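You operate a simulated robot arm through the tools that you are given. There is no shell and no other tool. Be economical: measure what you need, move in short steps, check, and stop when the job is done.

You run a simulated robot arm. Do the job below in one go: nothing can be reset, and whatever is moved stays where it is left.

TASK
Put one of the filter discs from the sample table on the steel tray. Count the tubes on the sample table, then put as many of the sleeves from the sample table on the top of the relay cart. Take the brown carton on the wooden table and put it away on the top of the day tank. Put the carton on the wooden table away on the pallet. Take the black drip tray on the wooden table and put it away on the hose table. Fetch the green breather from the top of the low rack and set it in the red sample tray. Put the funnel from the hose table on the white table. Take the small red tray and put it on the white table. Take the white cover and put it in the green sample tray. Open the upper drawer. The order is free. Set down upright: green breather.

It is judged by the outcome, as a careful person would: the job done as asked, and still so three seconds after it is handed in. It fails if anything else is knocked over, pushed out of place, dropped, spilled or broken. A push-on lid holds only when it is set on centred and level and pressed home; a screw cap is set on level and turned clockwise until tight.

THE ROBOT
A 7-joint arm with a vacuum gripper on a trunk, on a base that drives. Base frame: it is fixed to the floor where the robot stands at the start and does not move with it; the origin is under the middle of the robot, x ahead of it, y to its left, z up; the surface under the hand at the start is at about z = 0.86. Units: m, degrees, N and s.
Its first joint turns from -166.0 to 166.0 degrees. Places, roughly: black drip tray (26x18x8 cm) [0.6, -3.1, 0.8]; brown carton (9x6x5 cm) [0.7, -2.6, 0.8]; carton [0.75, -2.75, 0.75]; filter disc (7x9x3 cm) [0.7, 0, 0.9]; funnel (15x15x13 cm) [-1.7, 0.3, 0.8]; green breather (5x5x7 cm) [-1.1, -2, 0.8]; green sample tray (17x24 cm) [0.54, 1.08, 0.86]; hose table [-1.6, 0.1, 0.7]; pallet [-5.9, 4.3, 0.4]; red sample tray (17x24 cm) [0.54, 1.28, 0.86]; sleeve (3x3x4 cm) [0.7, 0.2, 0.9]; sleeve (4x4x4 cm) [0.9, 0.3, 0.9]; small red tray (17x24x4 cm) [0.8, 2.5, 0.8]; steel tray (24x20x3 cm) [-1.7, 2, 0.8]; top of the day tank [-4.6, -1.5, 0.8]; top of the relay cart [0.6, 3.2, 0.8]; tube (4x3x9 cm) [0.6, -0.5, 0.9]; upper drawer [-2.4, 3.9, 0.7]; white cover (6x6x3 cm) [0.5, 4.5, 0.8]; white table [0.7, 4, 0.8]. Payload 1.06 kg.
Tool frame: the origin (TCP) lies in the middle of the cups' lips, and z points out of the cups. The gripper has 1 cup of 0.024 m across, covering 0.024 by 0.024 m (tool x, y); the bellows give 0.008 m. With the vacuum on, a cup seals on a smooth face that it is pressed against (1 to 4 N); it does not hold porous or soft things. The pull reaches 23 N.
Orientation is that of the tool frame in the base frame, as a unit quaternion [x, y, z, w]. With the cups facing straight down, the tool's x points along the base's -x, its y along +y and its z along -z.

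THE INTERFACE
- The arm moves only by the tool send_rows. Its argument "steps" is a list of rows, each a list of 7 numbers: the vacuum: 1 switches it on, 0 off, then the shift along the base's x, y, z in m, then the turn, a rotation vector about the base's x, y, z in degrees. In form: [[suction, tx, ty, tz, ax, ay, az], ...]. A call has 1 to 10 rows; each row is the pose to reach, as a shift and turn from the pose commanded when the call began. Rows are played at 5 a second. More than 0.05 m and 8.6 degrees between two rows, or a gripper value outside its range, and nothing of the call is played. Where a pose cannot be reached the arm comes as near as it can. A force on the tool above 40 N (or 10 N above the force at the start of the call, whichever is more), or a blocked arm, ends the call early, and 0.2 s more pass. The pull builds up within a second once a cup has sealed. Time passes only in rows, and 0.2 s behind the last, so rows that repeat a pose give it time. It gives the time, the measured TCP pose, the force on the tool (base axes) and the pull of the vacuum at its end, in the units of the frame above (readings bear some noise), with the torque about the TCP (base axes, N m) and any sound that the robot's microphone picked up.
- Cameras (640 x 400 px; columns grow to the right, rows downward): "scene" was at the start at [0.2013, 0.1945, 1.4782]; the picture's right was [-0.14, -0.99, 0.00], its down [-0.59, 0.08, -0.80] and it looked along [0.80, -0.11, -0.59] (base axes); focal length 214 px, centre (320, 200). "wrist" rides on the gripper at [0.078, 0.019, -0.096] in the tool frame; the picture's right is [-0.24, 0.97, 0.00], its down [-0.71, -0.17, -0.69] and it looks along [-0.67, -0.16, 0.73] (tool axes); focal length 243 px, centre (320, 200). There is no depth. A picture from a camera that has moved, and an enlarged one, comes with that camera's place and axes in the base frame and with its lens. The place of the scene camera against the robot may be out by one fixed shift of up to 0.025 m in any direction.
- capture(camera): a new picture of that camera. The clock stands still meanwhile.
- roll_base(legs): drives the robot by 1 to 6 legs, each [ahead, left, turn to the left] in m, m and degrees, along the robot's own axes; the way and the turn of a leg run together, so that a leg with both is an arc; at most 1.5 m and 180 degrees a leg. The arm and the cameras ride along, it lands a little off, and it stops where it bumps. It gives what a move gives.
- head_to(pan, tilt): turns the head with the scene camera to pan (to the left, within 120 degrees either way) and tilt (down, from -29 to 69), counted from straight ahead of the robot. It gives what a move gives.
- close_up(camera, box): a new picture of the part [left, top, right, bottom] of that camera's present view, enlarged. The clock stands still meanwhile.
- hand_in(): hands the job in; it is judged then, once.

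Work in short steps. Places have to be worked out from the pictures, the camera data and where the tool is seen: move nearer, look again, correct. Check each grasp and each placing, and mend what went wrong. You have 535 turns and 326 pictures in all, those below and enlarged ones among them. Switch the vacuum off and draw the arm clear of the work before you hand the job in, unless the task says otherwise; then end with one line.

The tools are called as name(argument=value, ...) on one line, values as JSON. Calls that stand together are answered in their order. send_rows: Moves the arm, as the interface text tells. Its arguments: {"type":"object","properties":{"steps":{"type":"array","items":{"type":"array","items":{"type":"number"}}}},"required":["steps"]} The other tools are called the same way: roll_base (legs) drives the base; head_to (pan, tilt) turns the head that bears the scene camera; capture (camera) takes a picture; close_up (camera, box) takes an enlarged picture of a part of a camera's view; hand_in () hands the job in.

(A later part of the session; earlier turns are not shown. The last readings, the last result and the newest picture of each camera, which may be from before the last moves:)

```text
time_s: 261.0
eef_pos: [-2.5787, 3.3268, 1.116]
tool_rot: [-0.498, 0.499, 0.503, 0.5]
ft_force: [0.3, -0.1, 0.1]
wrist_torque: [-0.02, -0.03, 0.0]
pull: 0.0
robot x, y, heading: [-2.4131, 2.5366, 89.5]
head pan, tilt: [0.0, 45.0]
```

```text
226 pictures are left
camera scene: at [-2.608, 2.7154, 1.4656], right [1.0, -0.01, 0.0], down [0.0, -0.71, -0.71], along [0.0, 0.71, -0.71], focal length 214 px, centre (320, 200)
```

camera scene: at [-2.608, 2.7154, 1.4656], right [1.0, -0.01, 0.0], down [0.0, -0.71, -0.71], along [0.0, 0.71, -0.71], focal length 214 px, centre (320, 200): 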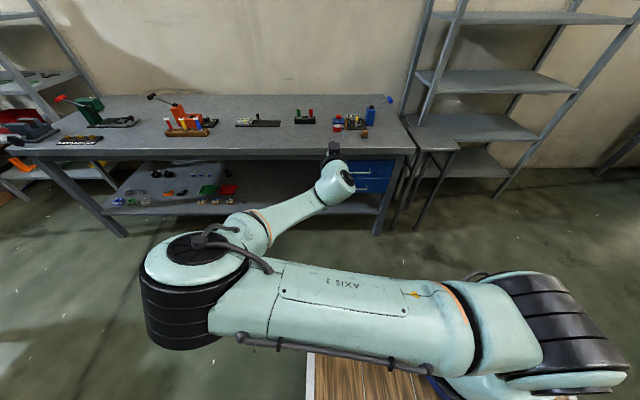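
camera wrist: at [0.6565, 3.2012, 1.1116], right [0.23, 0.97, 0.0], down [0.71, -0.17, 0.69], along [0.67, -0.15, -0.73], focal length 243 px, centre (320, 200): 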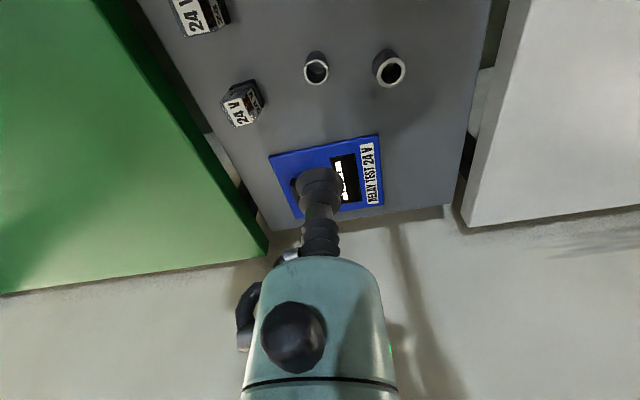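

Tool is horizontal. Lower in front of the bench to z≈0.745 and x≈-2.51.

send_rows(steps=[[0, 0.01, 0, -0.045, 0, 0, 0], [0, 0.02, 0, -0.09, 0, 0, 0], [0, 0.03, 0, -0.135, 0, 0, 0], [0, 0.04, 0, -0.18, 0, 0, 0], [0, 0.05, 0, -0.225, 0, 0, 0], [0, 0.06, 0, -0.27, 0, 0, 0], [0, 0.07, 0, -0.315, 0, 0, 0], [0, 0.07, 0, -0.345, 0, 0, 0], [0, 0.07, 0, -0.37, 0, 0, 0], [0, 0.07, 0, -0.37, 0, 0, 0]])

capture(camera="scene")

capture(camera="wrist")

```text
time_s: 263.2
eef_pos: [-2.5081, 3.3271, 0.7454]
tool_rot: [-0.498, 0.499, 0.505, 0.499]
ft_force: [0.1, 0.6, 0.1]
wrist_torque: [0.01, 0.0, 0.02]
pull: 0.0
robot x, y, heading: [-2.4157, 2.5361, 89.5]
head pan, tilt: [0.0, 45.0]
```

```text
225 pictures are left
camera scene: at [-2.6079, 2.7155, 1.4655], right [1.0, -0.01, 0.0], down [0.0, -0.71, -0.71], along [0.0, 0.71, -0.71], focal length 214 px, centre (320, 200)
```

scene: 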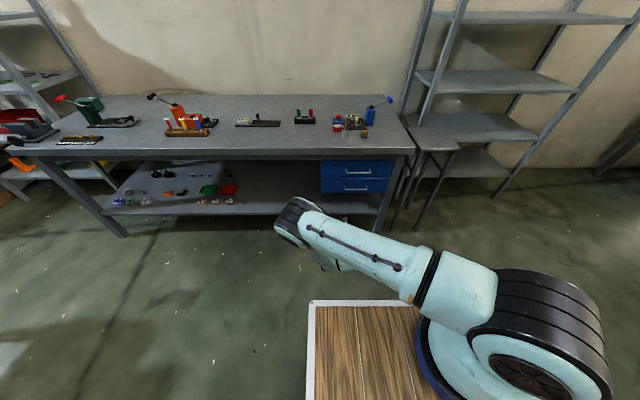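

```text
224 pictures are left
camera wrist: at [-2.5272, 3.2322, 0.6665], right [-0.97, 0.0, 0.24], down [0.18, -0.69, 0.7], along [0.16, 0.72, 0.67], focal length 243 px, centre (320, 200)
```

wrist: 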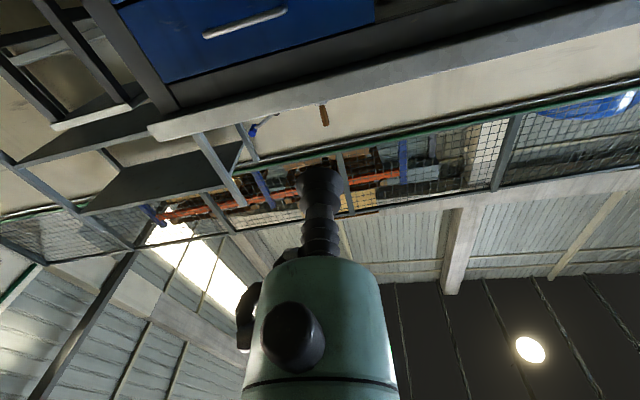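

Adjust to x≈-2.537, z≈0.728, then drive forward 0.22 m.

send_rows(steps=[[0, -0.015, 0, -0.01, 0, 0, 0], [0, -0.029, 0, -0.017, 0, 0, 0], [0, -0.029, 0, -0.017, 0, 0, 0]])

roll_base(legs=[[0.22, 0.0, 0.4]])

capture(camera="wrist")

capture(camera="scene")

```text
time_s: 264.0
eef_pos: [-2.5384, 3.3266, 0.7289]
tool_rot: [-0.498, 0.499, 0.504, 0.499]
ft_force: [0.1, 0.2, 0.1]
wrist_torque: [0.02, 0.02, 0.0]
pull: 0.0
robot x, y, heading: [-2.4129, 2.5353, 89.6]
head pan, tilt: [0.0, 45.0]
```

```text
time_s: 265.7
eef_pos: [-2.5459, 3.5447, 0.729]
tool_rot: [-0.499, 0.497, 0.506, 0.498]
ft_force: [-0.2, 0.9, 0.6]
wrist_torque: [-0.02, 0.0, -0.03]
pull: 0.1
robot x, y, heading: [-2.4136, 2.7566, 90.2]
head pan, tilt: [0.0, 45.0]
```

```text
223 pictures are left
camera wrist: at [-2.5633, 3.4499, 0.6497], right [-0.97, -0.01, 0.24], down [0.18, -0.69, 0.7], along [0.16, 0.73, 0.67], focal length 243 px, centre (320, 200)
```

wrist: 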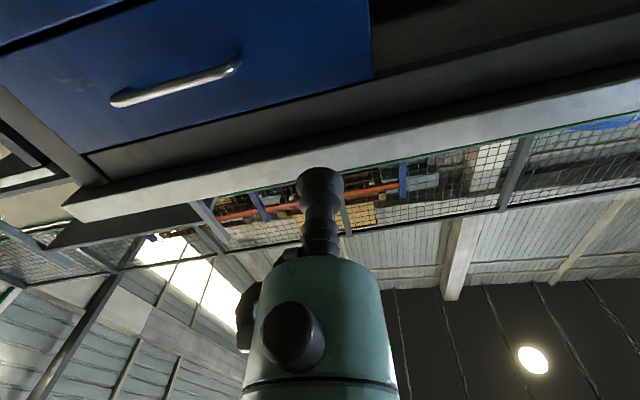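

```text
222 pictures are left
camera scene: at [-2.6093, 2.9327, 1.4656], right [1.0, 0.0, 0.0], down [0.0, -0.71, -0.71], along [0.0, 0.71, -0.71], focal length 214 px, centre (320, 200)
```

scene: 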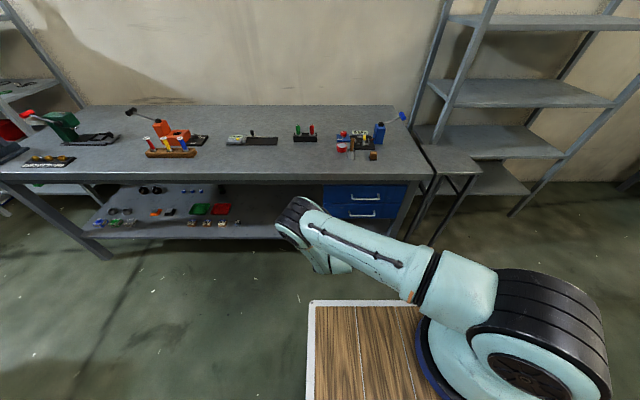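

Face estimated at y≈3.7–3.78. Approach along +y with suction on, slowly.

send_rows(steps=[[1, 0, 0.03, 0, 0, 0, 0], [1, 0, 0.06, 0, 0, 0, 0], [1, 0, 0.09, 0, 0, 0, 0], [1, 0, 0.11, 0, 0, 0, 0], [1, 0, 0.11, 0, 0, 0, 0]])

capture(camera="wrist")

```text
time_s: 266.9
eef_pos: [-2.5452, 3.6561, 0.7277]
tool_rot: [-0.5, 0.497, 0.506, 0.497]
ft_force: [-0.4, 0.1, 0.2]
wrist_torque: [0.01, 0.0, -0.01]
pull: 0.1
robot x, y, heading: [-2.4166, 2.7569, 90.0]
head pan, tilt: [0.0, 45.0]
```

```text
221 pictures are left
camera wrist: at [-2.5626, 3.5606, 0.6496], right [-0.97, -0.01, 0.24], down [0.18, -0.69, 0.7], along [0.16, 0.73, 0.67], focal length 243 px, centre (320, 200)
```

wrist: 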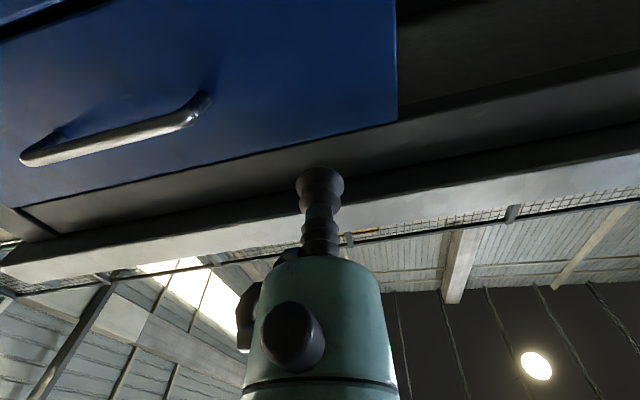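

Better triangulation: face at y≈3.736, z from 0.634 to 0.746. Lower 33 mm and go forward, creeping.

send_rows(steps=[[1, -0.002, 0.02, -0.018, 0, 0, 0], [1, -0.003, 0.045, -0.033, 0, 0, 0], [1, -0.003, 0.06, -0.033, 0, 0, 0], [1, -0.003, 0.066, -0.033, 0, 0, 0], [1, -0.003, 0.07, -0.033, 0, 0, 0], [1, -0.003, 0.073, -0.033, 0, 0, 0], [1, -0.003, 0.073, -0.033, 0, 0, 0]])

```text
time_s: 268.5
eef_pos: [-2.55, 3.7274, 0.6957]
tool_rot: [-0.499, 0.498, 0.505, 0.498]
ft_force: [-0.9, 0.9, -0.1]
wrist_torque: [0.04, -0.02, 0.02]
pull: 0.0
robot x, y, heading: [-2.4131, 2.7592, 90.2]
head pan, tilt: [0.0, 45.0]
```

send_rows(steps=[[1, 0, 0.003, 0, 0, 0, 0], [1, 0, 0.006, 0, 0, 0, 0], [1, 0, 0.009, 0, 0, 0, 0], [1, 0, 0.009, 0, 0, 0, 0], [1, 0, 0.009, 0, 0, 0, 0]])

```text
time_s: 269.7
eef_pos: [-2.5492, 3.7368, 0.6948]
tool_rot: [-0.5, 0.497, 0.506, 0.497]
ft_force: [-0.4, -0.5, -0.5]
wrist_torque: [-0.01, 0.0, -0.04]
pull: 0.1
robot x, y, heading: [-2.4141, 2.7555, 90.0]
head pan, tilt: [0.0, 45.0]
```

send_rows(steps=[[1, 0, 0.003, 0, 0, 0, 0], [1, 0, 0.006, 0, 0, 0, 0], [1, 0, 0.009, 0, 0, 0, 0], [1, 0, 0.009, 0, 0, 0, 0], [1, 0, 0.009, 0, 0, 0, 0]])

capture(camera="wrist")

```text
time_s: 270.9
eef_pos: [-2.5489, 3.7446, 0.6963]
tool_rot: [-0.5, 0.497, 0.506, 0.497]
ft_force: [-0.2, -0.8, -0.3]
wrist_torque: [-0.02, 0.01, 0.02]
pull: 0.1
robot x, y, heading: [-2.4141, 2.7555, 90.0]
head pan, tilt: [0.0, 45.0]
```

```text
220 pictures are left
camera wrist: at [-2.5659, 3.6509, 0.617], right [-0.97, -0.01, 0.24], down [0.18, -0.69, 0.7], along [0.16, 0.73, 0.67], focal length 243 px, centre (320, 200)
```

wrist: 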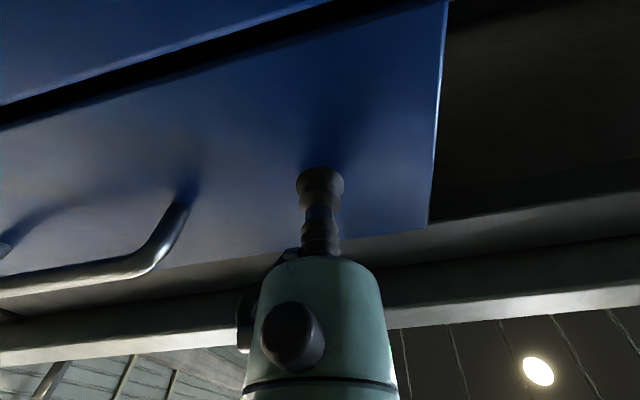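

send_rows(steps=[[1, 0, 0.004, 0, 0, 0, 0], [1, 0, 0.008, 0, 0, 0, 0], [1, 0, 0.011, 0, 0, 0, 0], [1, 0, 0.011, 0, 0, 0, 0]])

```text
time_s: 271.9
eef_pos: [-2.5486, 3.7569, 0.6963]
tool_rot: [-0.5, 0.497, 0.506, 0.498]
ft_force: [-1.5, -12.3, 7.1]
wrist_torque: [-0.14, 0.04, -0.17]
pull: 23.1
robot x, y, heading: [-2.4135, 2.755, 90.5]
head pan, tilt: [0.0, 45.0]
```

Sealed on the drawer face. Pull back slowly.

send_rows(steps=[[1, 0, -0.008, 0, 0, 0, 0], [1, 0, -0.018, 0, 0, 0, 0], [1, 0, -0.03, 0, 0, 0, 0], [1, 0, -0.043, 0, 0, 0, 0], [1, 0, -0.056, 0, 0, 0, 0], [1, 0, -0.07, 0, 0, 0, 0], [1, 0, -0.084, 0, 0, 0, 0], [1, 0, -0.098, 0, 0, 0, 0], [1, 0, -0.112, 0, 0, 0, 0], [1, 0, -0.112, 0, 0, 0, 0]])

capture(camera="scene")

```text
time_s: 274.1
eef_pos: [-2.5488, 3.6448, 0.6962]
tool_rot: [-0.5, 0.497, 0.506, 0.497]
ft_force: [-6.9, -0.3, 1.0]
wrist_torque: [-0.07, 0.0, -0.13]
pull: 22.5
robot x, y, heading: [-2.4151, 2.7581, 90.1]
head pan, tilt: [0.0, 45.0]
```

```text
219 pictures are left
camera scene: at [-2.6096, 2.9326, 1.4655], right [1.0, 0.0, 0.0], down [0.0, -0.71, -0.71], along [0.0, 0.71, -0.71], focal length 214 px, centre (320, 200)
```

scene: 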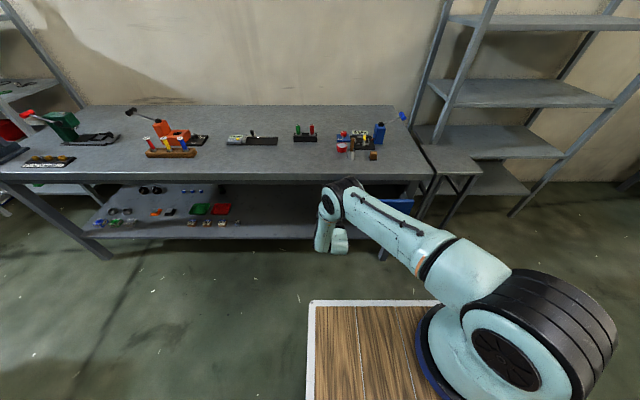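

It opens. Continue pulling another 0.13 m.

send_rows(steps=[[1, 0, -0.013, 0, 0, 0, 0], [1, 0, -0.027, 0, 0, 0, 0], [1, 0, -0.041, 0, 0, 0, 0], [1, 0, -0.055, 0, 0, 0, 0], [1, 0, -0.069, 0, 0, 0, 0], [1, 0, -0.083, 0, 0, 0, 0], [1, 0, -0.097, 0, 0, 0, 0], [1, 0, -0.111, 0, 0, 0, 0], [1, 0, -0.125, 0, 0, 0, 0], [1, 0, -0.125, 0, 0, 0, 0]])

capture(camera="scene")

```text
time_s: 276.3
eef_pos: [-2.5491, 3.5184, 0.6953]
tool_rot: [-0.501, 0.497, 0.505, 0.497]
ft_force: [6.1, 1.2, -2.2]
wrist_torque: [-0.05, -0.11, -0.01]
pull: 23.7
robot x, y, heading: [-2.4115, 2.7558, 90.3]
head pan, tilt: [0.0, 45.0]
```

```text
218 pictures are left
camera scene: at [-2.6092, 2.9328, 1.4656], right [1.0, 0.0, 0.0], down [0.0, -0.71, -0.71], along [0.0, 0.71, -0.71], focal length 214 px, centre (320, 200)
```

scene: 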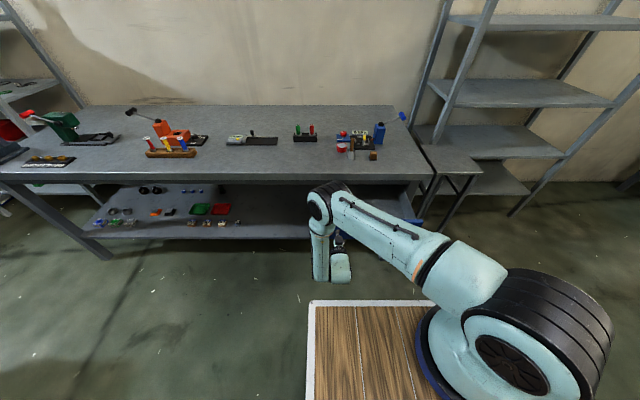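

Open by 0.24 m. I pull a bit more with the base.

roll_base(legs=[[-0.08, 0.0, 0]])

capture(camera="wrist")

```text
time_s: 277.4
eef_pos: [-2.5481, 3.4395, 0.6964]
tool_rot: [-0.499, 0.497, 0.505, 0.498]
ft_force: [-5.7, 1.7, -0.1]
wrist_torque: [-0.04, 0.0, 0.02]
pull: 22.1
robot x, y, heading: [-2.4153, 2.6731, 90.3]
head pan, tilt: [0.0, 45.0]
```

```text
217 pictures are left
camera wrist: at [-2.5659, 3.3444, 0.6172], right [-0.97, -0.01, 0.24], down [0.18, -0.69, 0.7], along [0.16, 0.73, 0.67], focal length 243 px, centre (320, 200)
```

wrist: 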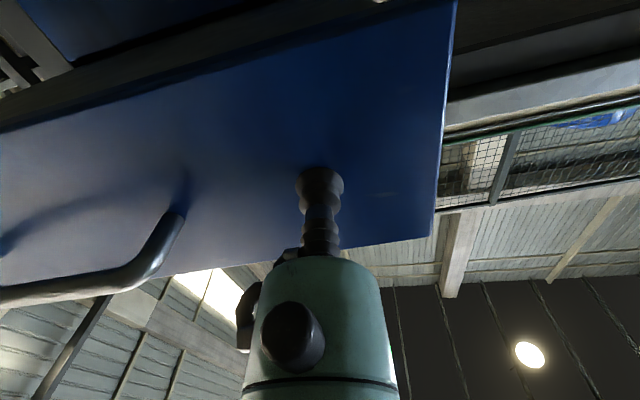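

The drawer is open ≈0.32 m. Release and back off.

send_rows(steps=[[0, 0, 0, 0, 0, 0, 0], [0, 0, 0, 0, 0, 0, 0], [0, 0, 0, 0, 0, 0, 0], [0, 0, 0, 0, 0, 0, 0], [0, 0, 0, 0, 0, 0, 0]])

roll_base(legs=[[-0.15, 0.0, 0]])

capture(camera="wrist")

```text
time_s: 278.6
eef_pos: [-2.5487, 3.4386, 0.6974]
tool_rot: [-0.499, 0.497, 0.505, 0.498]
ft_force: [-0.9, 0.4, 1.4]
wrist_torque: [0.0, 0.0, 0.0]
pull: 0.0
robot x, y, heading: [-2.4173, 2.6734, 90.1]
head pan, tilt: [0.0, 45.0]
```

```text
time_s: 279.9
eef_pos: [-2.5466, 3.2897, 0.6964]
tool_rot: [-0.499, 0.497, 0.506, 0.498]
ft_force: [-0.3, 0.8, 0.2]
wrist_torque: [-0.03, -0.01, -0.01]
pull: 0.1
robot x, y, heading: [-2.4125, 2.5241, 89.8]
head pan, tilt: [0.0, 45.0]
```

```text
216 pictures are left
camera wrist: at [-2.5647, 3.194, 0.6173], right [-0.97, -0.01, 0.24], down [0.18, -0.69, 0.7], along [0.16, 0.72, 0.67], focal length 243 px, centre (320, 200)
```

wrist: 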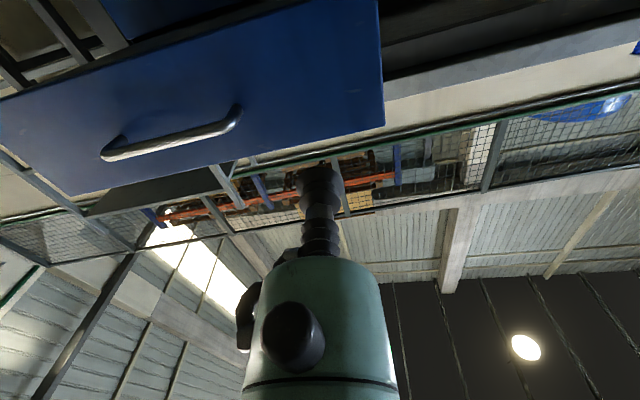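

Drawer open and stays. Raise the arm and pitch the tool back down.

send_rows(steps=[[0, 0, 0, 0.045, 0, 0, 0], [0, 0, 0, 0.09, 0, 0, 0], [0, 0, 0, 0.135, 0, 0, 0], [0, 0, 0, 0.18, 0, 0, 0], [0, 0, 0, 0.225, 0, 0, 0], [0, 0, 0, 0.27, 0, 0, 0], [0, 0, 0, 0.315, 0, 0, 0], [0, 0, 0, 0.36, 0, 0, 0], [0, 0, 0, 0.4, 0, 0, 0], [0, 0, 0, 0.42, 0, 0, 0]])

send_rows(steps=[[0, 0, -0.01, 0, -8, 0, 0], [0, 0, -0.02, 0, -16, 0, 0], [0, 0, -0.03, 0, -24, 0, 0], [0, 0, -0.04, 0, -32, 0, 0], [0, 0, -0.05, 0, -40, 0, 0], [0, 0, -0.06, 0, -48, 0, 0], [0, 0, -0.07, 0, -56, 0, 0], [0, 0, -0.08, 0, -64, 0, 0], [0, 0, -0.09, 0, -72, 0, 0], [0, 0, -0.1, 0, -80, 0, 0]])

send_rows(steps=[[0, 0, 0, 0, -5, 0, 0], [0, 0, 0, 0, -10, 0, 0], [0, 0, 0, 0, -10, 0, 0]])

capture(camera="scene")

```text
time_s: 282.1
eef_pos: [-2.5489, 3.2896, 1.1149]
tool_rot: [-0.5, 0.497, 0.505, 0.498]
ft_force: [0.1, 0.1, -0.7]
wrist_torque: [0.02, 0.02, -0.01]
pull: 0.1
robot x, y, heading: [-2.4158, 2.5251, 90.0]
head pan, tilt: [0.0, 45.0]
```

```text
time_s: 284.3
eef_pos: [-2.5455, 3.1873, 1.1178]
tool_rot: [-0.702, 0.706, 0.067, 0.06]
ft_force: [-0.7, -0.9, 0.0]
wrist_torque: [-0.01, 0.01, 0.02]
pull: 0.2
robot x, y, heading: [-2.4151, 2.5197, 90.0]
head pan, tilt: [0.0, 45.0]
```

```text
time_s: 285.1
eef_pos: [-2.5462, 3.1879, 1.1176]
tool_rot: [-0.705, 0.71, 0.006, -0.001]
ft_force: [0.0, -0.3, 0.3]
wrist_torque: [-0.02, 0.01, -0.02]
pull: 0.1
robot x, y, heading: [-2.414, 2.5253, 89.8]
head pan, tilt: [0.0, 45.0]
```

```text
215 pictures are left
camera scene: at [-2.6084, 2.7015, 1.4656], right [1.0, 0.0, 0.0], down [0.0, -0.71, -0.71], along [0.0, 0.71, -0.71], focal length 214 px, centre (320, 200)
```

scene: 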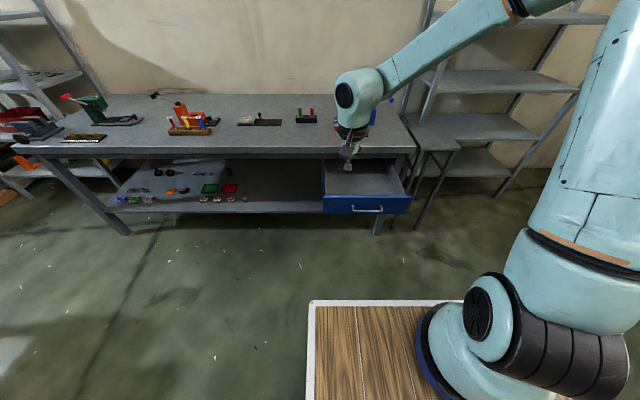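

Drawer done. Next: the funnel on the hose table. I manoeuvre out of the aisle carefully.

roll_base(legs=[[0.28, 0.1, 0], [0, 0, 90], [0, -0.17, 0], [-1.4, 0, 0], [-0.4, 0, 0]])

head_to(pan=60, tilt=25)

capture(camera="scene")

```text
time_s: 300.7
eef_pos: [-1.396, 2.8911, 1.1164]
tool_rot: [1.0, 0.017, -0.003, 0.005]
ft_force: [0.4, 0.5, 1.0]
wrist_torque: [-0.01, -0.01, -0.01]
pull: 0.1
robot x, y, heading: [-0.739, 3.0511, -177.4]
head pan, tilt: [0.0, 45.0]
```

```text
time_s: 302.0
eef_pos: [-1.3964, 2.8905, 1.1175]
tool_rot: [1.0, 0.018, -0.003, 0.005]
ft_force: [1.2, 0.1, 0.0]
wrist_torque: [-0.01, 0.0, 0.01]
pull: 0.0
robot x, y, heading: [-0.7367, 3.0506, -177.7]
head pan, tilt: [60.0, 25.0]
```

```text
214 pictures are left
camera scene: at [-0.8575, 2.7514, 1.4961], right [-0.89, 0.46, 0.0], down [0.2, 0.37, -0.91], along [-0.42, -0.8, -0.42], focal length 214 px, centre (320, 200)
```

scene: 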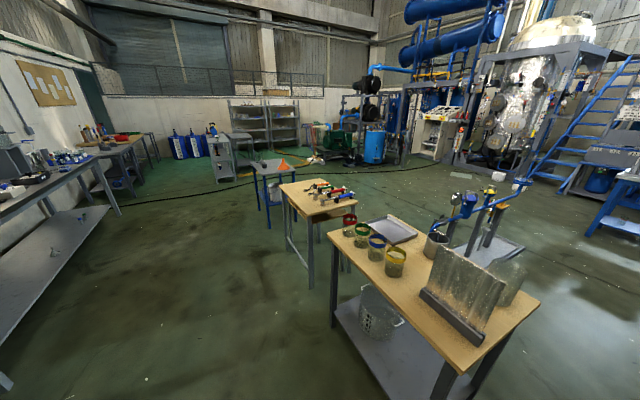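

roll_base(legs=[[-0.12, 0, -2.4], [0, 1.4, 0], [0, 1.35, 0]])

head_to(pan=5, tilt=38)

capture(camera="scene")

```text
time_s: 316.1
eef_pos: [-1.3098, 0.1712, 1.1173]
tool_rot: [1.0, 0.003, -0.004, 0.005]
ft_force: [0.0, 0.4, -0.7]
wrist_torque: [0.07, 0.03, 0.01]
pull: 0.0
robot x, y, heading: [-0.6504, 0.3125, -179.2]
head pan, tilt: [60.0, 25.0]
```

```text
time_s: 317.4
eef_pos: [-1.3099, 0.1716, 1.1173]
tool_rot: [1.0, 0.003, -0.003, 0.004]
ft_force: [-0.1, 0.5, -0.8]
wrist_torque: [0.04, -0.03, 0.0]
pull: 0.1
robot x, y, heading: [-0.6466, 0.3093, -179.3]
head pan, tilt: [5.0, 38.0]
```

```text
213 pictures are left
camera scene: at [-0.8165, 0.0888, 1.4758], right [-0.1, 0.99, 0.0], down [0.61, 0.06, -0.79], along [-0.78, -0.08, -0.62], focal length 214 px, centre (320, 200)
```

scene: 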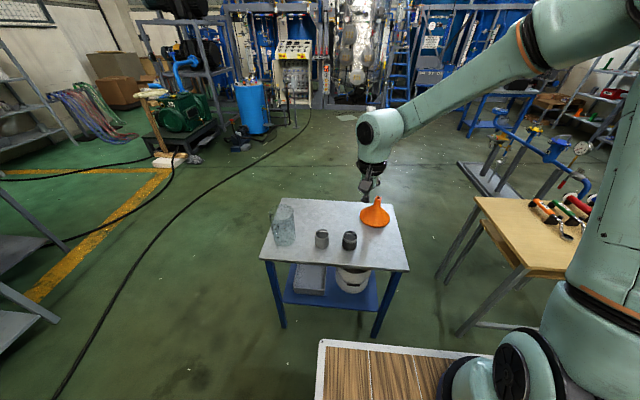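

close_up(camera="scene", box=[250, 180, 426, 290])

capture(camera="wrist")

```text
3.64 times, centred on (338, 235) of scene
camera zoom: at [-0.8165, 0.0888, 1.4758], right [-0.1, 0.99, 0.0], down [0.61, 0.06, -0.79], along [-0.78, -0.08, -0.62], focal length 780 px, centre (254, 73)
```

zoom: 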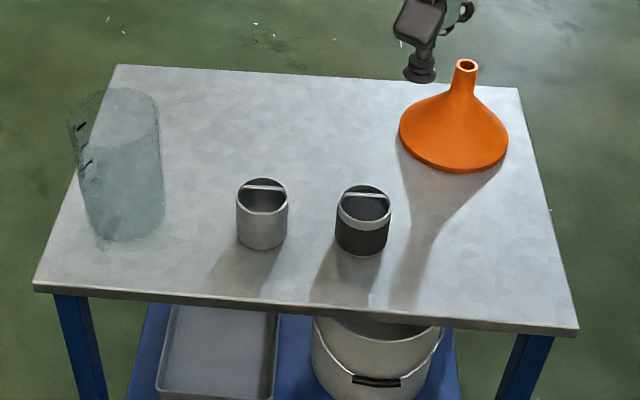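

```text
211 pictures are left
camera wrist: at [-1.2309, 0.1537, 1.2116], right [-0.23, -0.97, 0.01], down [-0.7, 0.17, 0.69], along [-0.67, 0.15, -0.72], focal length 243 px, centre (320, 200)
```

wrist: 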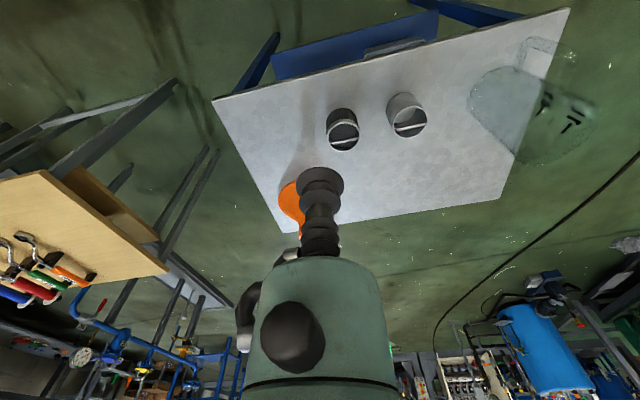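

The funnel stands mouth down; its cone flank (~51° steep) is the only smooth face. I move in front of it and pitch the tool 50° forward so the cup meets the flank squarely.

send_rows(steps=[[0, 0, 0.02, 0, 0, 8, 0], [0, 0, 0.04, 0, 0, 16, 0], [0, 0, 0.06, 0, 0, 24, 0], [0, 0, 0.08, 0, 0, 32, 0], [0, 0, 0.1, 0, 0, 40, 0], [0, 0, 0.115, 0, 0, 48, 0], [0, 0, 0.115, -0.03, 0, 50, 0], [0, 0, 0.115, -0.07, 0, 50, 0], [0, 0, 0.115, -0.1, 0, 50, 0], [0, 0, 0.115, -0.1, 0, 50, 0]])

capture(camera="wrist")

capture(camera="scene")

```text
time_s: 319.6
eef_pos: [-1.31, 0.2865, 1.0177]
tool_rot: [0.904, 0.004, -0.427, 0.003]
ft_force: [-0.3, 0.1, -0.1]
wrist_torque: [-0.01, 0.03, -0.01]
pull: 0.2
robot x, y, heading: [-0.6451, 0.311, -179.3]
head pan, tilt: [5.0, 38.0]
```

```text
210 pictures are left
camera wrist: at [-1.1858, 0.2698, 1.017], right [-0.14, -0.97, 0.18], down [0.08, 0.17, 0.98], along [-0.99, 0.15, 0.05], focal length 243 px, centre (320, 200)
```

wrist: 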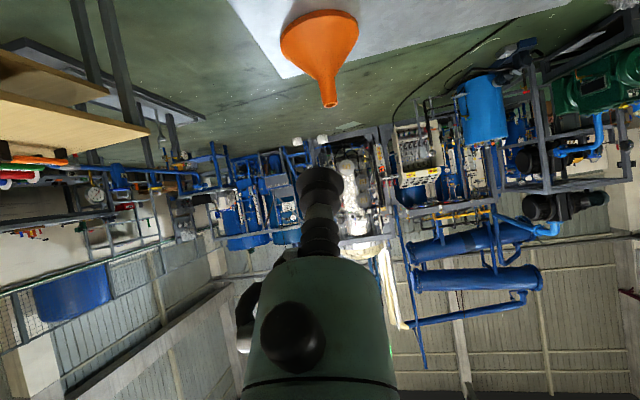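

```text
209 pictures are left
camera scene: at [-0.8163, 0.0887, 1.4758], right [-0.1, 1.0, 0.0], down [0.61, 0.06, -0.79], along [-0.78, -0.08, -0.62], focal length 214 px, centre (320, 200)
```

scene: 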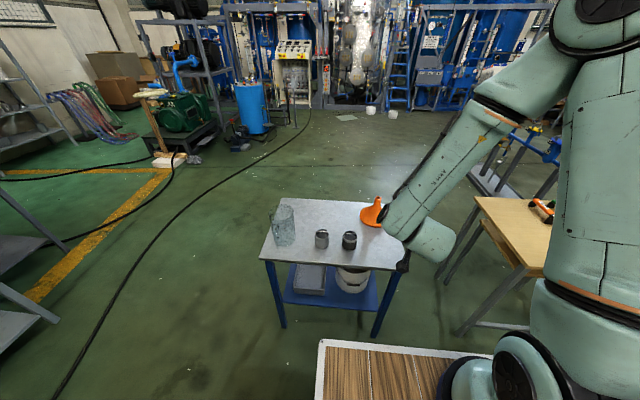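

close_up(camera="wrist", box=[240, 0, 400, 115])

```text
3.48 times, centred on (320, 58) of wrist
camera zoom: at [-1.1858, 0.2698, 1.017], right [-0.14, -0.97, 0.18], down [0.08, 0.17, 0.98], along [-0.99, 0.15, 0.05], focal length 844 px, centre (320, 696)
```

zoom: 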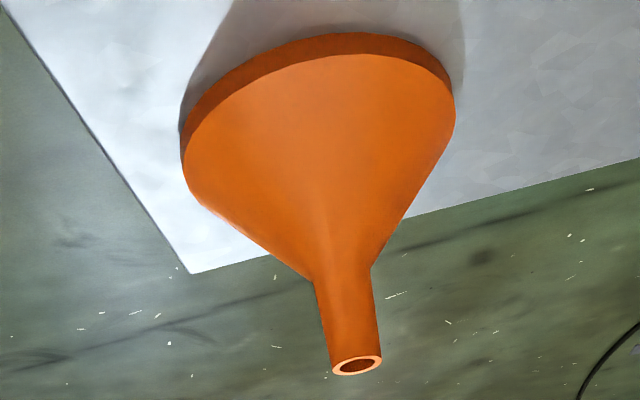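

Move the tool 10 cm nearer and 5 cm lower for a second bearing on the funnel.

send_rows(steps=[[0, -0.04, 0, -0.02, 0, 0, 0], [0, -0.08, 0, -0.04, 0, 0, 0], [0, -0.1, 0, -0.05, 0, 0, 0], [0, -0.1, 0, -0.05, 0, 0, 0]])

capture(camera="wrist")

```text
time_s: 320.6
eef_pos: [-1.4106, 0.287, 0.9678]
tool_rot: [0.905, 0.004, -0.425, 0.002]
ft_force: [-0.3, -0.2, -0.7]
wrist_torque: [-0.01, 0.0, -0.01]
pull: 0.0
robot x, y, heading: [-0.6524, 0.3124, -179.1]
head pan, tilt: [5.0, 38.0]
```

```text
207 pictures are left
camera wrist: at [-1.2869, 0.2705, 0.9683], right [-0.14, -0.97, 0.18], down [0.08, 0.17, 0.98], along [-0.99, 0.15, 0.05], focal length 243 px, centre (320, 200)
```

wrist: 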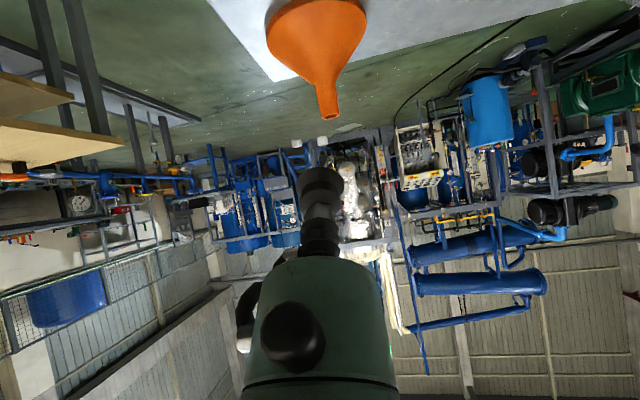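

Funnel axis ≈ (-1.66, 0.288), tip z≈0.866, flank about 50°. Go to 5 cm off the flank's middle along its normal.

send_rows(steps=[[0, -0.033, 0, -0.031, 0, 0, 0], [0, -0.066, 0, -0.062, 0, 0, 0], [0, -0.1, 0, -0.093, 0, 0, 0], [0, -0.133, 0.001, -0.123, 0, 0, 0], [0, -0.155, 0.001, -0.144, 0, 0, 0], [0, -0.155, 0.001, -0.144, 0, 0, 0]])

capture(camera="wrist")

close_up(camera="scene", box=[320, 170, 480, 290])

```text
time_s: 322.0
eef_pos: [-1.565, 0.2854, 0.823]
tool_rot: [0.905, 0.004, -0.425, 0.003]
ft_force: [-0.5, -0.2, 0.4]
wrist_torque: [-0.01, -0.01, 0.0]
pull: 0.0
robot x, y, heading: [-0.6491, 0.3103, -179.1]
head pan, tilt: [5.0, 38.0]
```

```text
206 pictures are left
camera wrist: at [-1.4399, 0.2696, 0.8237], right [-0.14, -0.97, 0.18], down [0.08, 0.17, 0.98], along [-0.99, 0.15, 0.05], focal length 243 px, centre (320, 200)
```

wrist: 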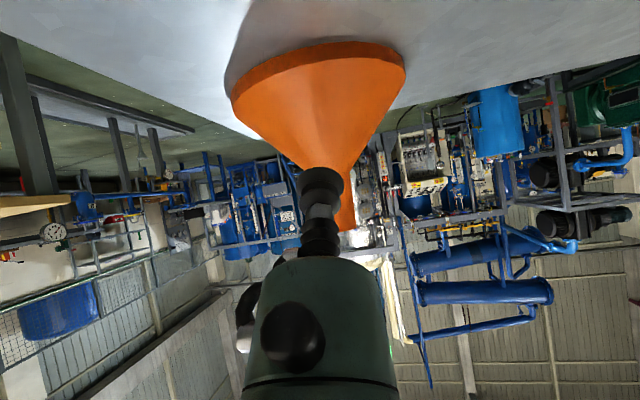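

```text
3.33 times, centred on (400, 230) of scene
camera zoom: at [-0.8165, 0.0888, 1.4758], right [-0.1, 1.0, 0.0], down [0.61, 0.06, -0.79], along [-0.78, -0.08, -0.62], focal length 715 px, centre (53, 100)
```

zoom: 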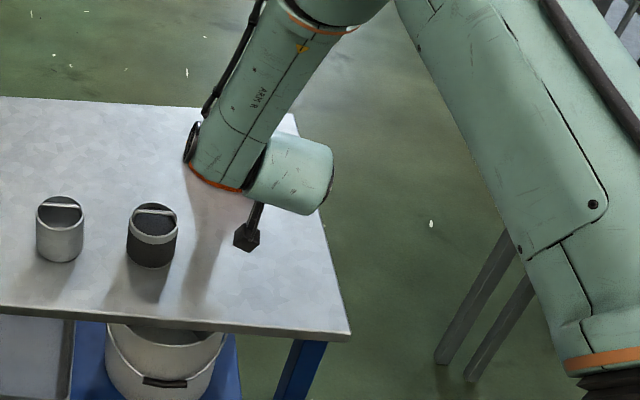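

Aligned. Approach along the flank normal with suction on.

send_rows(steps=[[1, -0.015, 0.001, -0.013, 0, 0, 0], [1, -0.027, 0.002, -0.0225, 0, 0, 0], [1, -0.036, 0.002, -0.03, 0, 0, 0], [1, -0.041, 0.002, -0.0345, 0, 0, 0], [1, -0.041, 0.002, -0.0345, 0, 0, 0]])

capture(camera="wrist")

```text
time_s: 323.2
eef_pos: [-1.606, 0.2885, 0.7873]
tool_rot: [0.905, 0.004, -0.426, 0.002]
ft_force: [0.5, 0.1, -0.1]
wrist_torque: [0.02, 0.02, 0.0]
pull: 0.1
robot x, y, heading: [-0.6497, 0.3167, -179.3]
head pan, tilt: [5.0, 38.0]
```

```text
204 pictures are left
camera wrist: at [-1.4816, 0.2711, 0.7877], right [-0.14, -0.97, 0.18], down [0.08, 0.17, 0.98], along [-0.99, 0.15, 0.05], focal length 243 px, centre (320, 200)
```

wrist: 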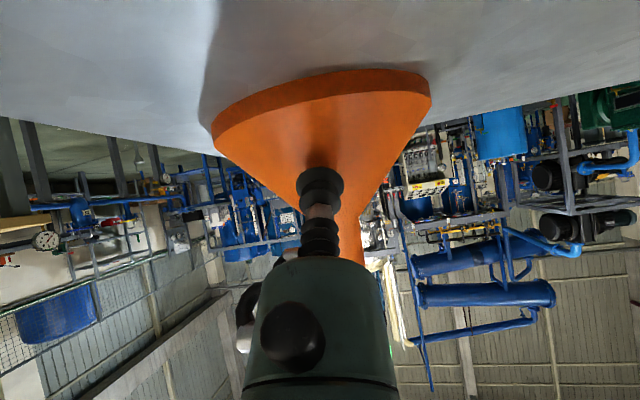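

send_rows(steps=[[1, -0.0023, 0, -0.0019, 0, 0, 0], [1, -0.0046, 0, -0.0039, 0, 0, 0], [1, -0.0069, 0, -0.0058, 0, 0, 0], [1, -0.0069, 0, -0.0058, 0, 0, 0], [1, -0.0069, 0, -0.0058, 0, 0, 0]])

```text
time_s: 324.4
eef_pos: [-1.6126, 0.2894, 0.7817]
tool_rot: [0.905, 0.004, -0.425, 0.003]
ft_force: [1.3, -0.2, -0.7]
wrist_torque: [0.02, 0.01, -0.03]
pull: 0.1
robot x, y, heading: [-0.6477, 0.3129, -179.7]
head pan, tilt: [5.0, 38.0]
```

send_rows(steps=[[1, -0.0015, 0, -0.0013, 0, 0, 0], [1, -0.003, 0, -0.0026, 0, 0, 0], [1, -0.0046, 0, -0.0039, 0, 0, 0], [1, -0.0046, 0, -0.0039, 0, 0, 0], [1, -0.0046, 0, -0.0039, 0, 0, 0]])

close_up(camera="wrist", box=[240, 60, 400, 260])

```text
time_s: 325.6
eef_pos: [-1.6191, 0.2896, 0.7783]
tool_rot: [0.905, 0.004, -0.425, 0.002]
ft_force: [1.4, -0.9, 0.4]
wrist_torque: [0.01, 0.07, -0.01]
pull: 22.8
robot x, y, heading: [-0.6471, 0.316, -179.1]
head pan, tilt: [5.0, 38.0]
```

```text
2.00 times, centred on (320, 160) of wrist
camera zoom: at [-1.4942, 0.2715, 0.7788], right [-0.14, -0.97, 0.18], down [0.08, 0.17, 0.98], along [-0.99, 0.15, 0.05], focal length 485 px, centre (320, 280)
```

zoom: 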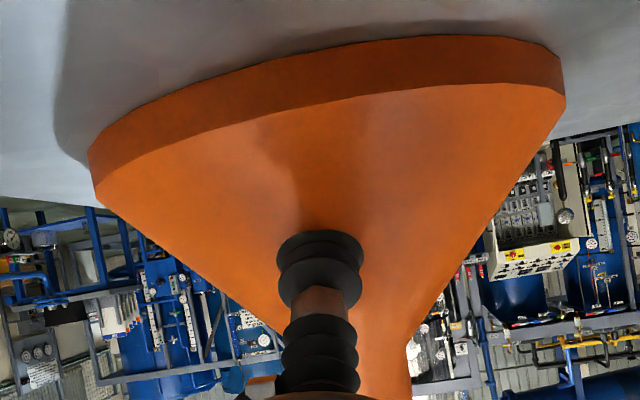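

Sealed. Lift straight up.

send_rows(steps=[[1, 0, 0, 0.015, 0, 0, 0], [1, 0, 0, 0.04, 0, 0, 0], [1, 0, 0, 0.08, 0, 0, 0], [1, 0, 0, 0.12, 0, 0, 0], [1, 0.02, 0, 0.16, 0, 0, 0], [1, 0.04, 0, 0.2, 0, 0, 0], [1, 0.06, 0, 0.24, 0, 0, 0], [1, 0.09, 0, 0.27, 0, 0, 0], [1, 0.13, 0, 0.29, 0, 0, 0], [1, 0.17, 0, 0.29, 0, 0, 0]])

capture(camera="scene")

```text
time_s: 327.8
eef_pos: [-1.4475, 0.2895, 1.0673]
tool_rot: [0.905, 0.005, -0.425, 0.003]
ft_force: [0.3, -0.9, -0.9]
wrist_torque: [0.0, 0.01, 0.01]
pull: 22.9
robot x, y, heading: [-0.6477, 0.3162, -179.4]
head pan, tilt: [5.0, 38.0]
```

```text
202 pictures are left
camera scene: at [-0.817, 0.0888, 1.4758], right [-0.1, 1.0, 0.0], down [0.61, 0.06, -0.79], along [-0.78, -0.08, -0.62], focal length 214 px, centre (320, 200)
```

scene: 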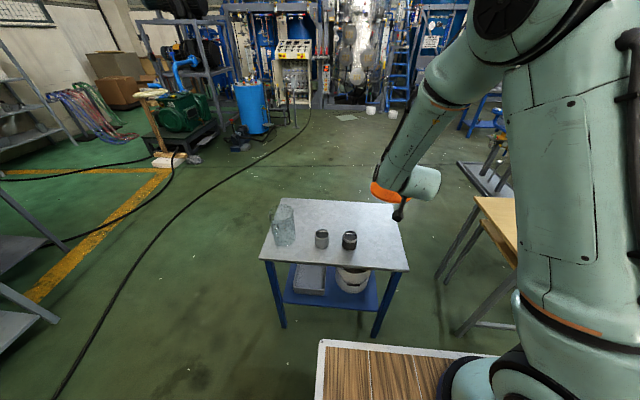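

Funnel held. Turn round via the +y side and drive to the white table.

roll_base(legs=[[-0.03, 0, -90], [0, 0, -90], [0, 1.4, 0], [0, 1.4, 0], [0, 0.85, 0]])

head_to(pan=5, tilt=38)

capture(camera="scene")

```text
time_s: 353.0
eef_pos: [0.1151, 3.9833, 1.0673]
tool_rot: [-0.016, 0.905, 0.008, 0.426]
ft_force: [0.2, -0.1, -0.8]
wrist_torque: [-0.02, 0.05, -0.01]
pull: 22.7
robot x, y, heading: [-0.6863, 3.9396, 2.2]
head pan, tilt: [5.0, 38.0]
stopped in leg 5: the robot was blocked; the commanded pose is now the measured one
```

```text
time_s: 353.6
eef_pos: [0.115, 3.9813, 1.0669]
tool_rot: [-0.017, 0.905, 0.009, 0.426]
ft_force: [0.4, 1.2, -1.0]
wrist_torque: [-0.03, 0.02, -0.01]
pull: 22.8
robot x, y, heading: [-0.681, 3.9398, 2.2]
head pan, tilt: [5.0, 38.0]
```

```text
201 pictures are left
camera scene: at [-0.4901, 4.1581, 1.4758], right [0.13, -0.99, 0.0], down [-0.61, -0.08, -0.79], along [0.78, 0.1, -0.62], focal length 214 px, centre (320, 200)
```

scene: 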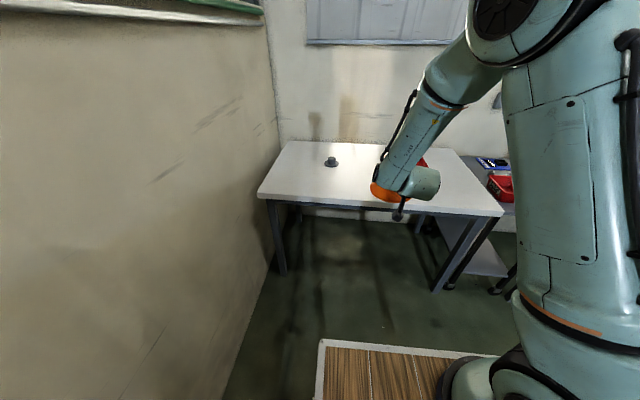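

It bumped lightly (probably the wall rack at rear left). I move forward away from it.

roll_base(legs=[[0.52, 0, -2.2]])

capture(camera="scene")

head_to(pan=115, tilt=30)

capture(camera="scene")

```text
time_s: 356.6
eef_pos: [0.648, 3.9634, 1.0672]
tool_rot: [0.0, 0.905, 0.0, 0.426]
ft_force: [0.1, 0.1, -0.9]
wrist_torque: [0.01, 0.03, -0.03]
pull: 22.8
robot x, y, heading: [-0.1495, 3.9516, 0.1]
head pan, tilt: [5.0, 38.0]
```

```text
200 pictures are left
camera scene: at [0.0498, 4.1622, 1.4758], right [0.09, -1.0, 0.0], down [-0.61, -0.05, -0.79], along [0.78, 0.07, -0.62], focal length 214 px, centre (320, 200)
```

scene: 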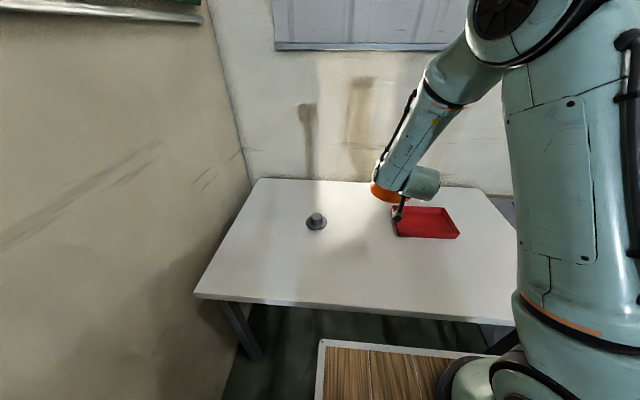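

```text
time_s: 358.5
eef_pos: [0.6484, 3.9633, 1.0662]
tool_rot: [0.0, 0.905, 0.001, 0.425]
ft_force: [0.3, 0.1, -0.6]
wrist_torque: [-0.01, 0.05, -0.03]
pull: 22.8
robot x, y, heading: [-0.1507, 3.9496, 0.3]
head pan, tilt: [115.0, 30.0]
```

```text
199 pictures are left
camera scene: at [-0.0745, 4.2364, 1.4882], right [0.91, 0.42, 0.0], down [0.21, -0.45, -0.87], along [-0.37, 0.78, -0.5], focal length 214 px, centre (320, 200)
```

scene: 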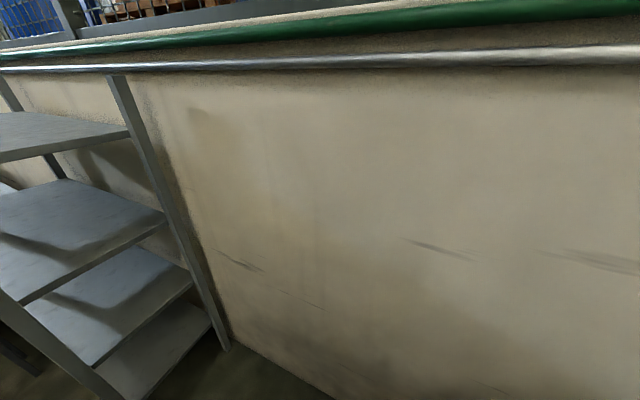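

Rack looks fine. I place the funnel at centre ≈ (0.53, 4.0), in front of tray and hat: base back 0.165 m, small y shift.

roll_base(legs=[[-0.165, 0.035, 0]])

head_to(pan=0, tilt=42)

capture(camera="scene")

```text
time_s: 360.0
eef_pos: [0.4822, 4.0, 1.0667]
tool_rot: [0.0, 0.905, 0.0, 0.426]
ft_force: [0.4, 0.9, -1.6]
wrist_torque: [-0.01, 0.03, -0.03]
pull: 22.9
robot x, y, heading: [-0.3167, 3.9801, 0.1]
head pan, tilt: [115.0, 30.0]
```

```text
time_s: 361.9
eef_pos: [0.4813, 3.9993, 1.0675]
tool_rot: [-0.001, 0.905, 0.001, 0.426]
ft_force: [-0.9, -0.2, -1.2]
wrist_torque: [-0.01, 0.03, -0.04]
pull: 23.4
robot x, y, heading: [-0.319, 3.9804, 0.1]
head pan, tilt: [0.0, 42.0]
```

```text
198 pictures are left
camera scene: at [-0.1196, 4.1898, 1.4699], right [0.0, -1.0, 0.0], down [-0.67, 0.0, -0.74], along [0.74, 0.0, -0.67], focal length 214 px, centre (320, 200)
```

scene: 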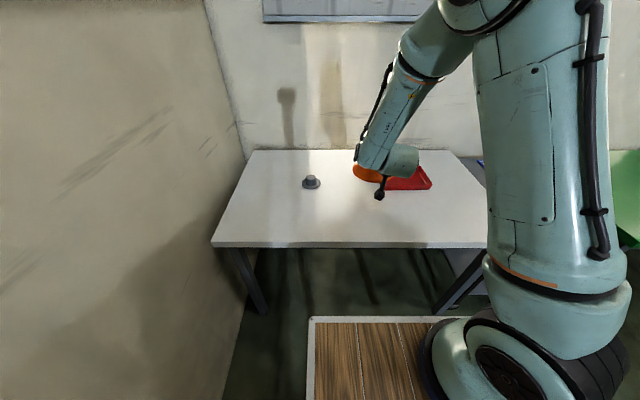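

Lower toward the table (contact expected near TCP z≈0.86).

send_rows(steps=[[1, 0, 0, -0.045, 0, 0, 0], [1, 0, 0, -0.09, 0, 0, 0], [1, 0, 0, -0.13, 0, 0, 0], [1, 0, 0, -0.16, 0, 0, 0], [1, 0, 0, -0.175, 0, 0, 0], [1, 0, 0, -0.175, 0, 0, 0]])

capture(camera="wrist")

close_up(camera="scene", box=[280, 140, 480, 270])

```text
time_s: 363.3
eef_pos: [0.4822, 3.9995, 0.8922]
tool_rot: [-0.001, 0.905, 0.001, 0.426]
ft_force: [-0.6, -0.1, -0.2]
wrist_torque: [-0.01, 0.03, -0.02]
pull: 22.8
robot x, y, heading: [-0.3193, 3.9845, -0.1]
head pan, tilt: [0.0, 42.0]
```

```text
197 pictures are left
camera wrist: at [0.3587, 4.0187, 0.8926], right [0.15, 0.97, 0.18], down [-0.08, -0.17, 0.98], along [0.99, -0.16, 0.05], focal length 243 px, centre (320, 200)
```

wrist: 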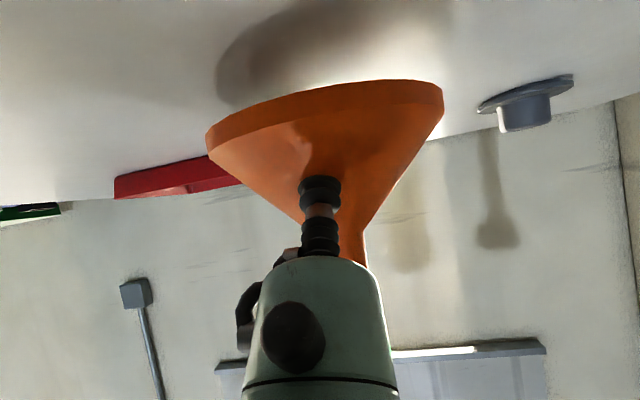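

```text
3.08 times, centred on (380, 205) of scene
camera zoom: at [-0.1197, 4.1897, 1.4699], right [0.0, -1.0, 0.0], down [-0.67, 0.0, -0.74], along [0.74, 0.0, -0.67], focal length 660 px, centre (135, 185)
```

zoom: 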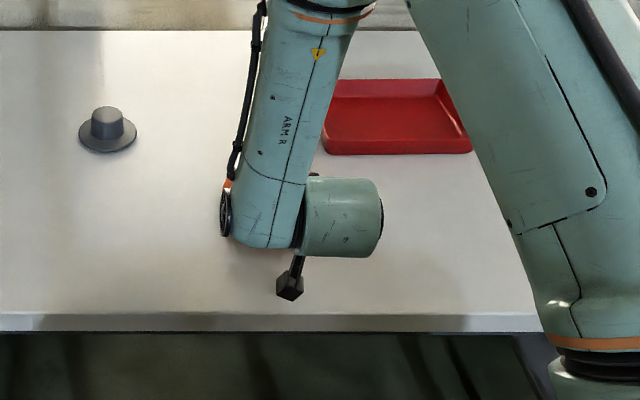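

Funnel about 2–3 cm above the table. Creep.

send_rows(steps=[[1, 0, 0, -0.006, 0, 0, 0], [1, 0, 0, -0.012, 0, 0, 0], [1, 0, 0, -0.018, 0, 0, 0], [1, 0, 0, -0.018, 0, 0, 0]])

close_up(camera="wrist", box=[180, 40, 480, 230])

```text
time_s: 364.3
eef_pos: [0.4826, 4.0, 0.8745]
tool_rot: [-0.001, 0.905, 0.001, 0.426]
ft_force: [-0.7, -0.3, -1.6]
wrist_torque: [-0.03, 0.05, -0.03]
pull: 22.9
robot x, y, heading: [-0.315, 3.9822, 0.0]
head pan, tilt: [0.0, 42.0]
```

```text
2.11 times, centred on (330, 135) of wrist
camera zoom: at [0.359, 4.0187, 0.875], right [0.15, 0.97, 0.18], down [-0.08, -0.17, 0.98], along [0.99, -0.16, 0.05], focal length 511 px, centre (299, 337)
```

zoom: 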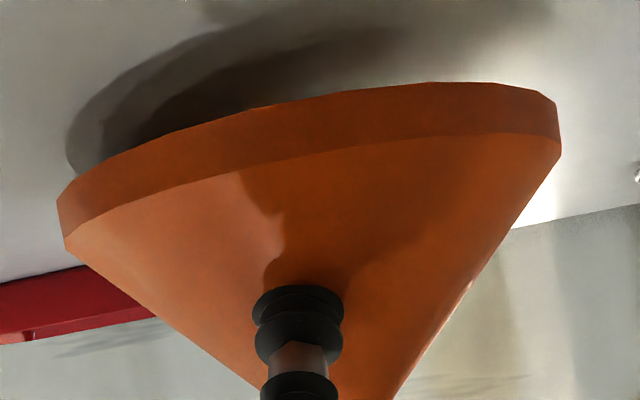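

send_rows(steps=[[1, 0, 0, -0.003, 0, 0, 0], [1, 0, 0, -0.006, 0, 0, 0], [1, 0, 0, -0.009, 0, 0, 0], [1, 0, 0, -0.009, 0, 0, 0]])

```text
time_s: 365.3
eef_pos: [0.482, 4.0015, 0.8644]
tool_rot: [-0.001, 0.905, 0.001, 0.426]
ft_force: [0.3, -0.6, -1.5]
wrist_torque: [0.01, 0.02, -0.02]
pull: 22.7
robot x, y, heading: [-0.3144, 3.9853, 0.3]
head pan, tilt: [0.0, 42.0]
```

send_rows(steps=[[1, 0, 0, -0.002, 0, 0, 0], [1, 0, 0, -0.004, 0, 0, 0], [1, 0, 0, -0.004, 0, 0, 0]])

close_up(camera="wrist", box=[180, 40, 480, 230])

```text
time_s: 366.1
eef_pos: [0.4832, 4.0006, 0.8604]
tool_rot: [-0.001, 0.905, 0.001, 0.425]
ft_force: [-0.1, -0.6, -0.6]
wrist_torque: [-0.03, 0.01, 0.03]
pull: 23.1
robot x, y, heading: [-0.3215, 3.9833, 0.2]
head pan, tilt: [0.0, 42.0]
```

```text
2.11 times, centred on (330, 135) of wrist
camera zoom: at [0.3591, 4.019, 0.8616], right [0.15, 0.97, 0.18], down [-0.08, -0.17, 0.98], along [0.99, -0.16, 0.05], focal length 511 px, centre (299, 337)
```

zoom: 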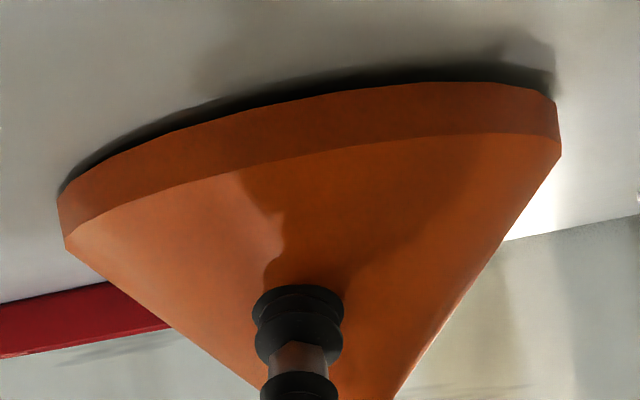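

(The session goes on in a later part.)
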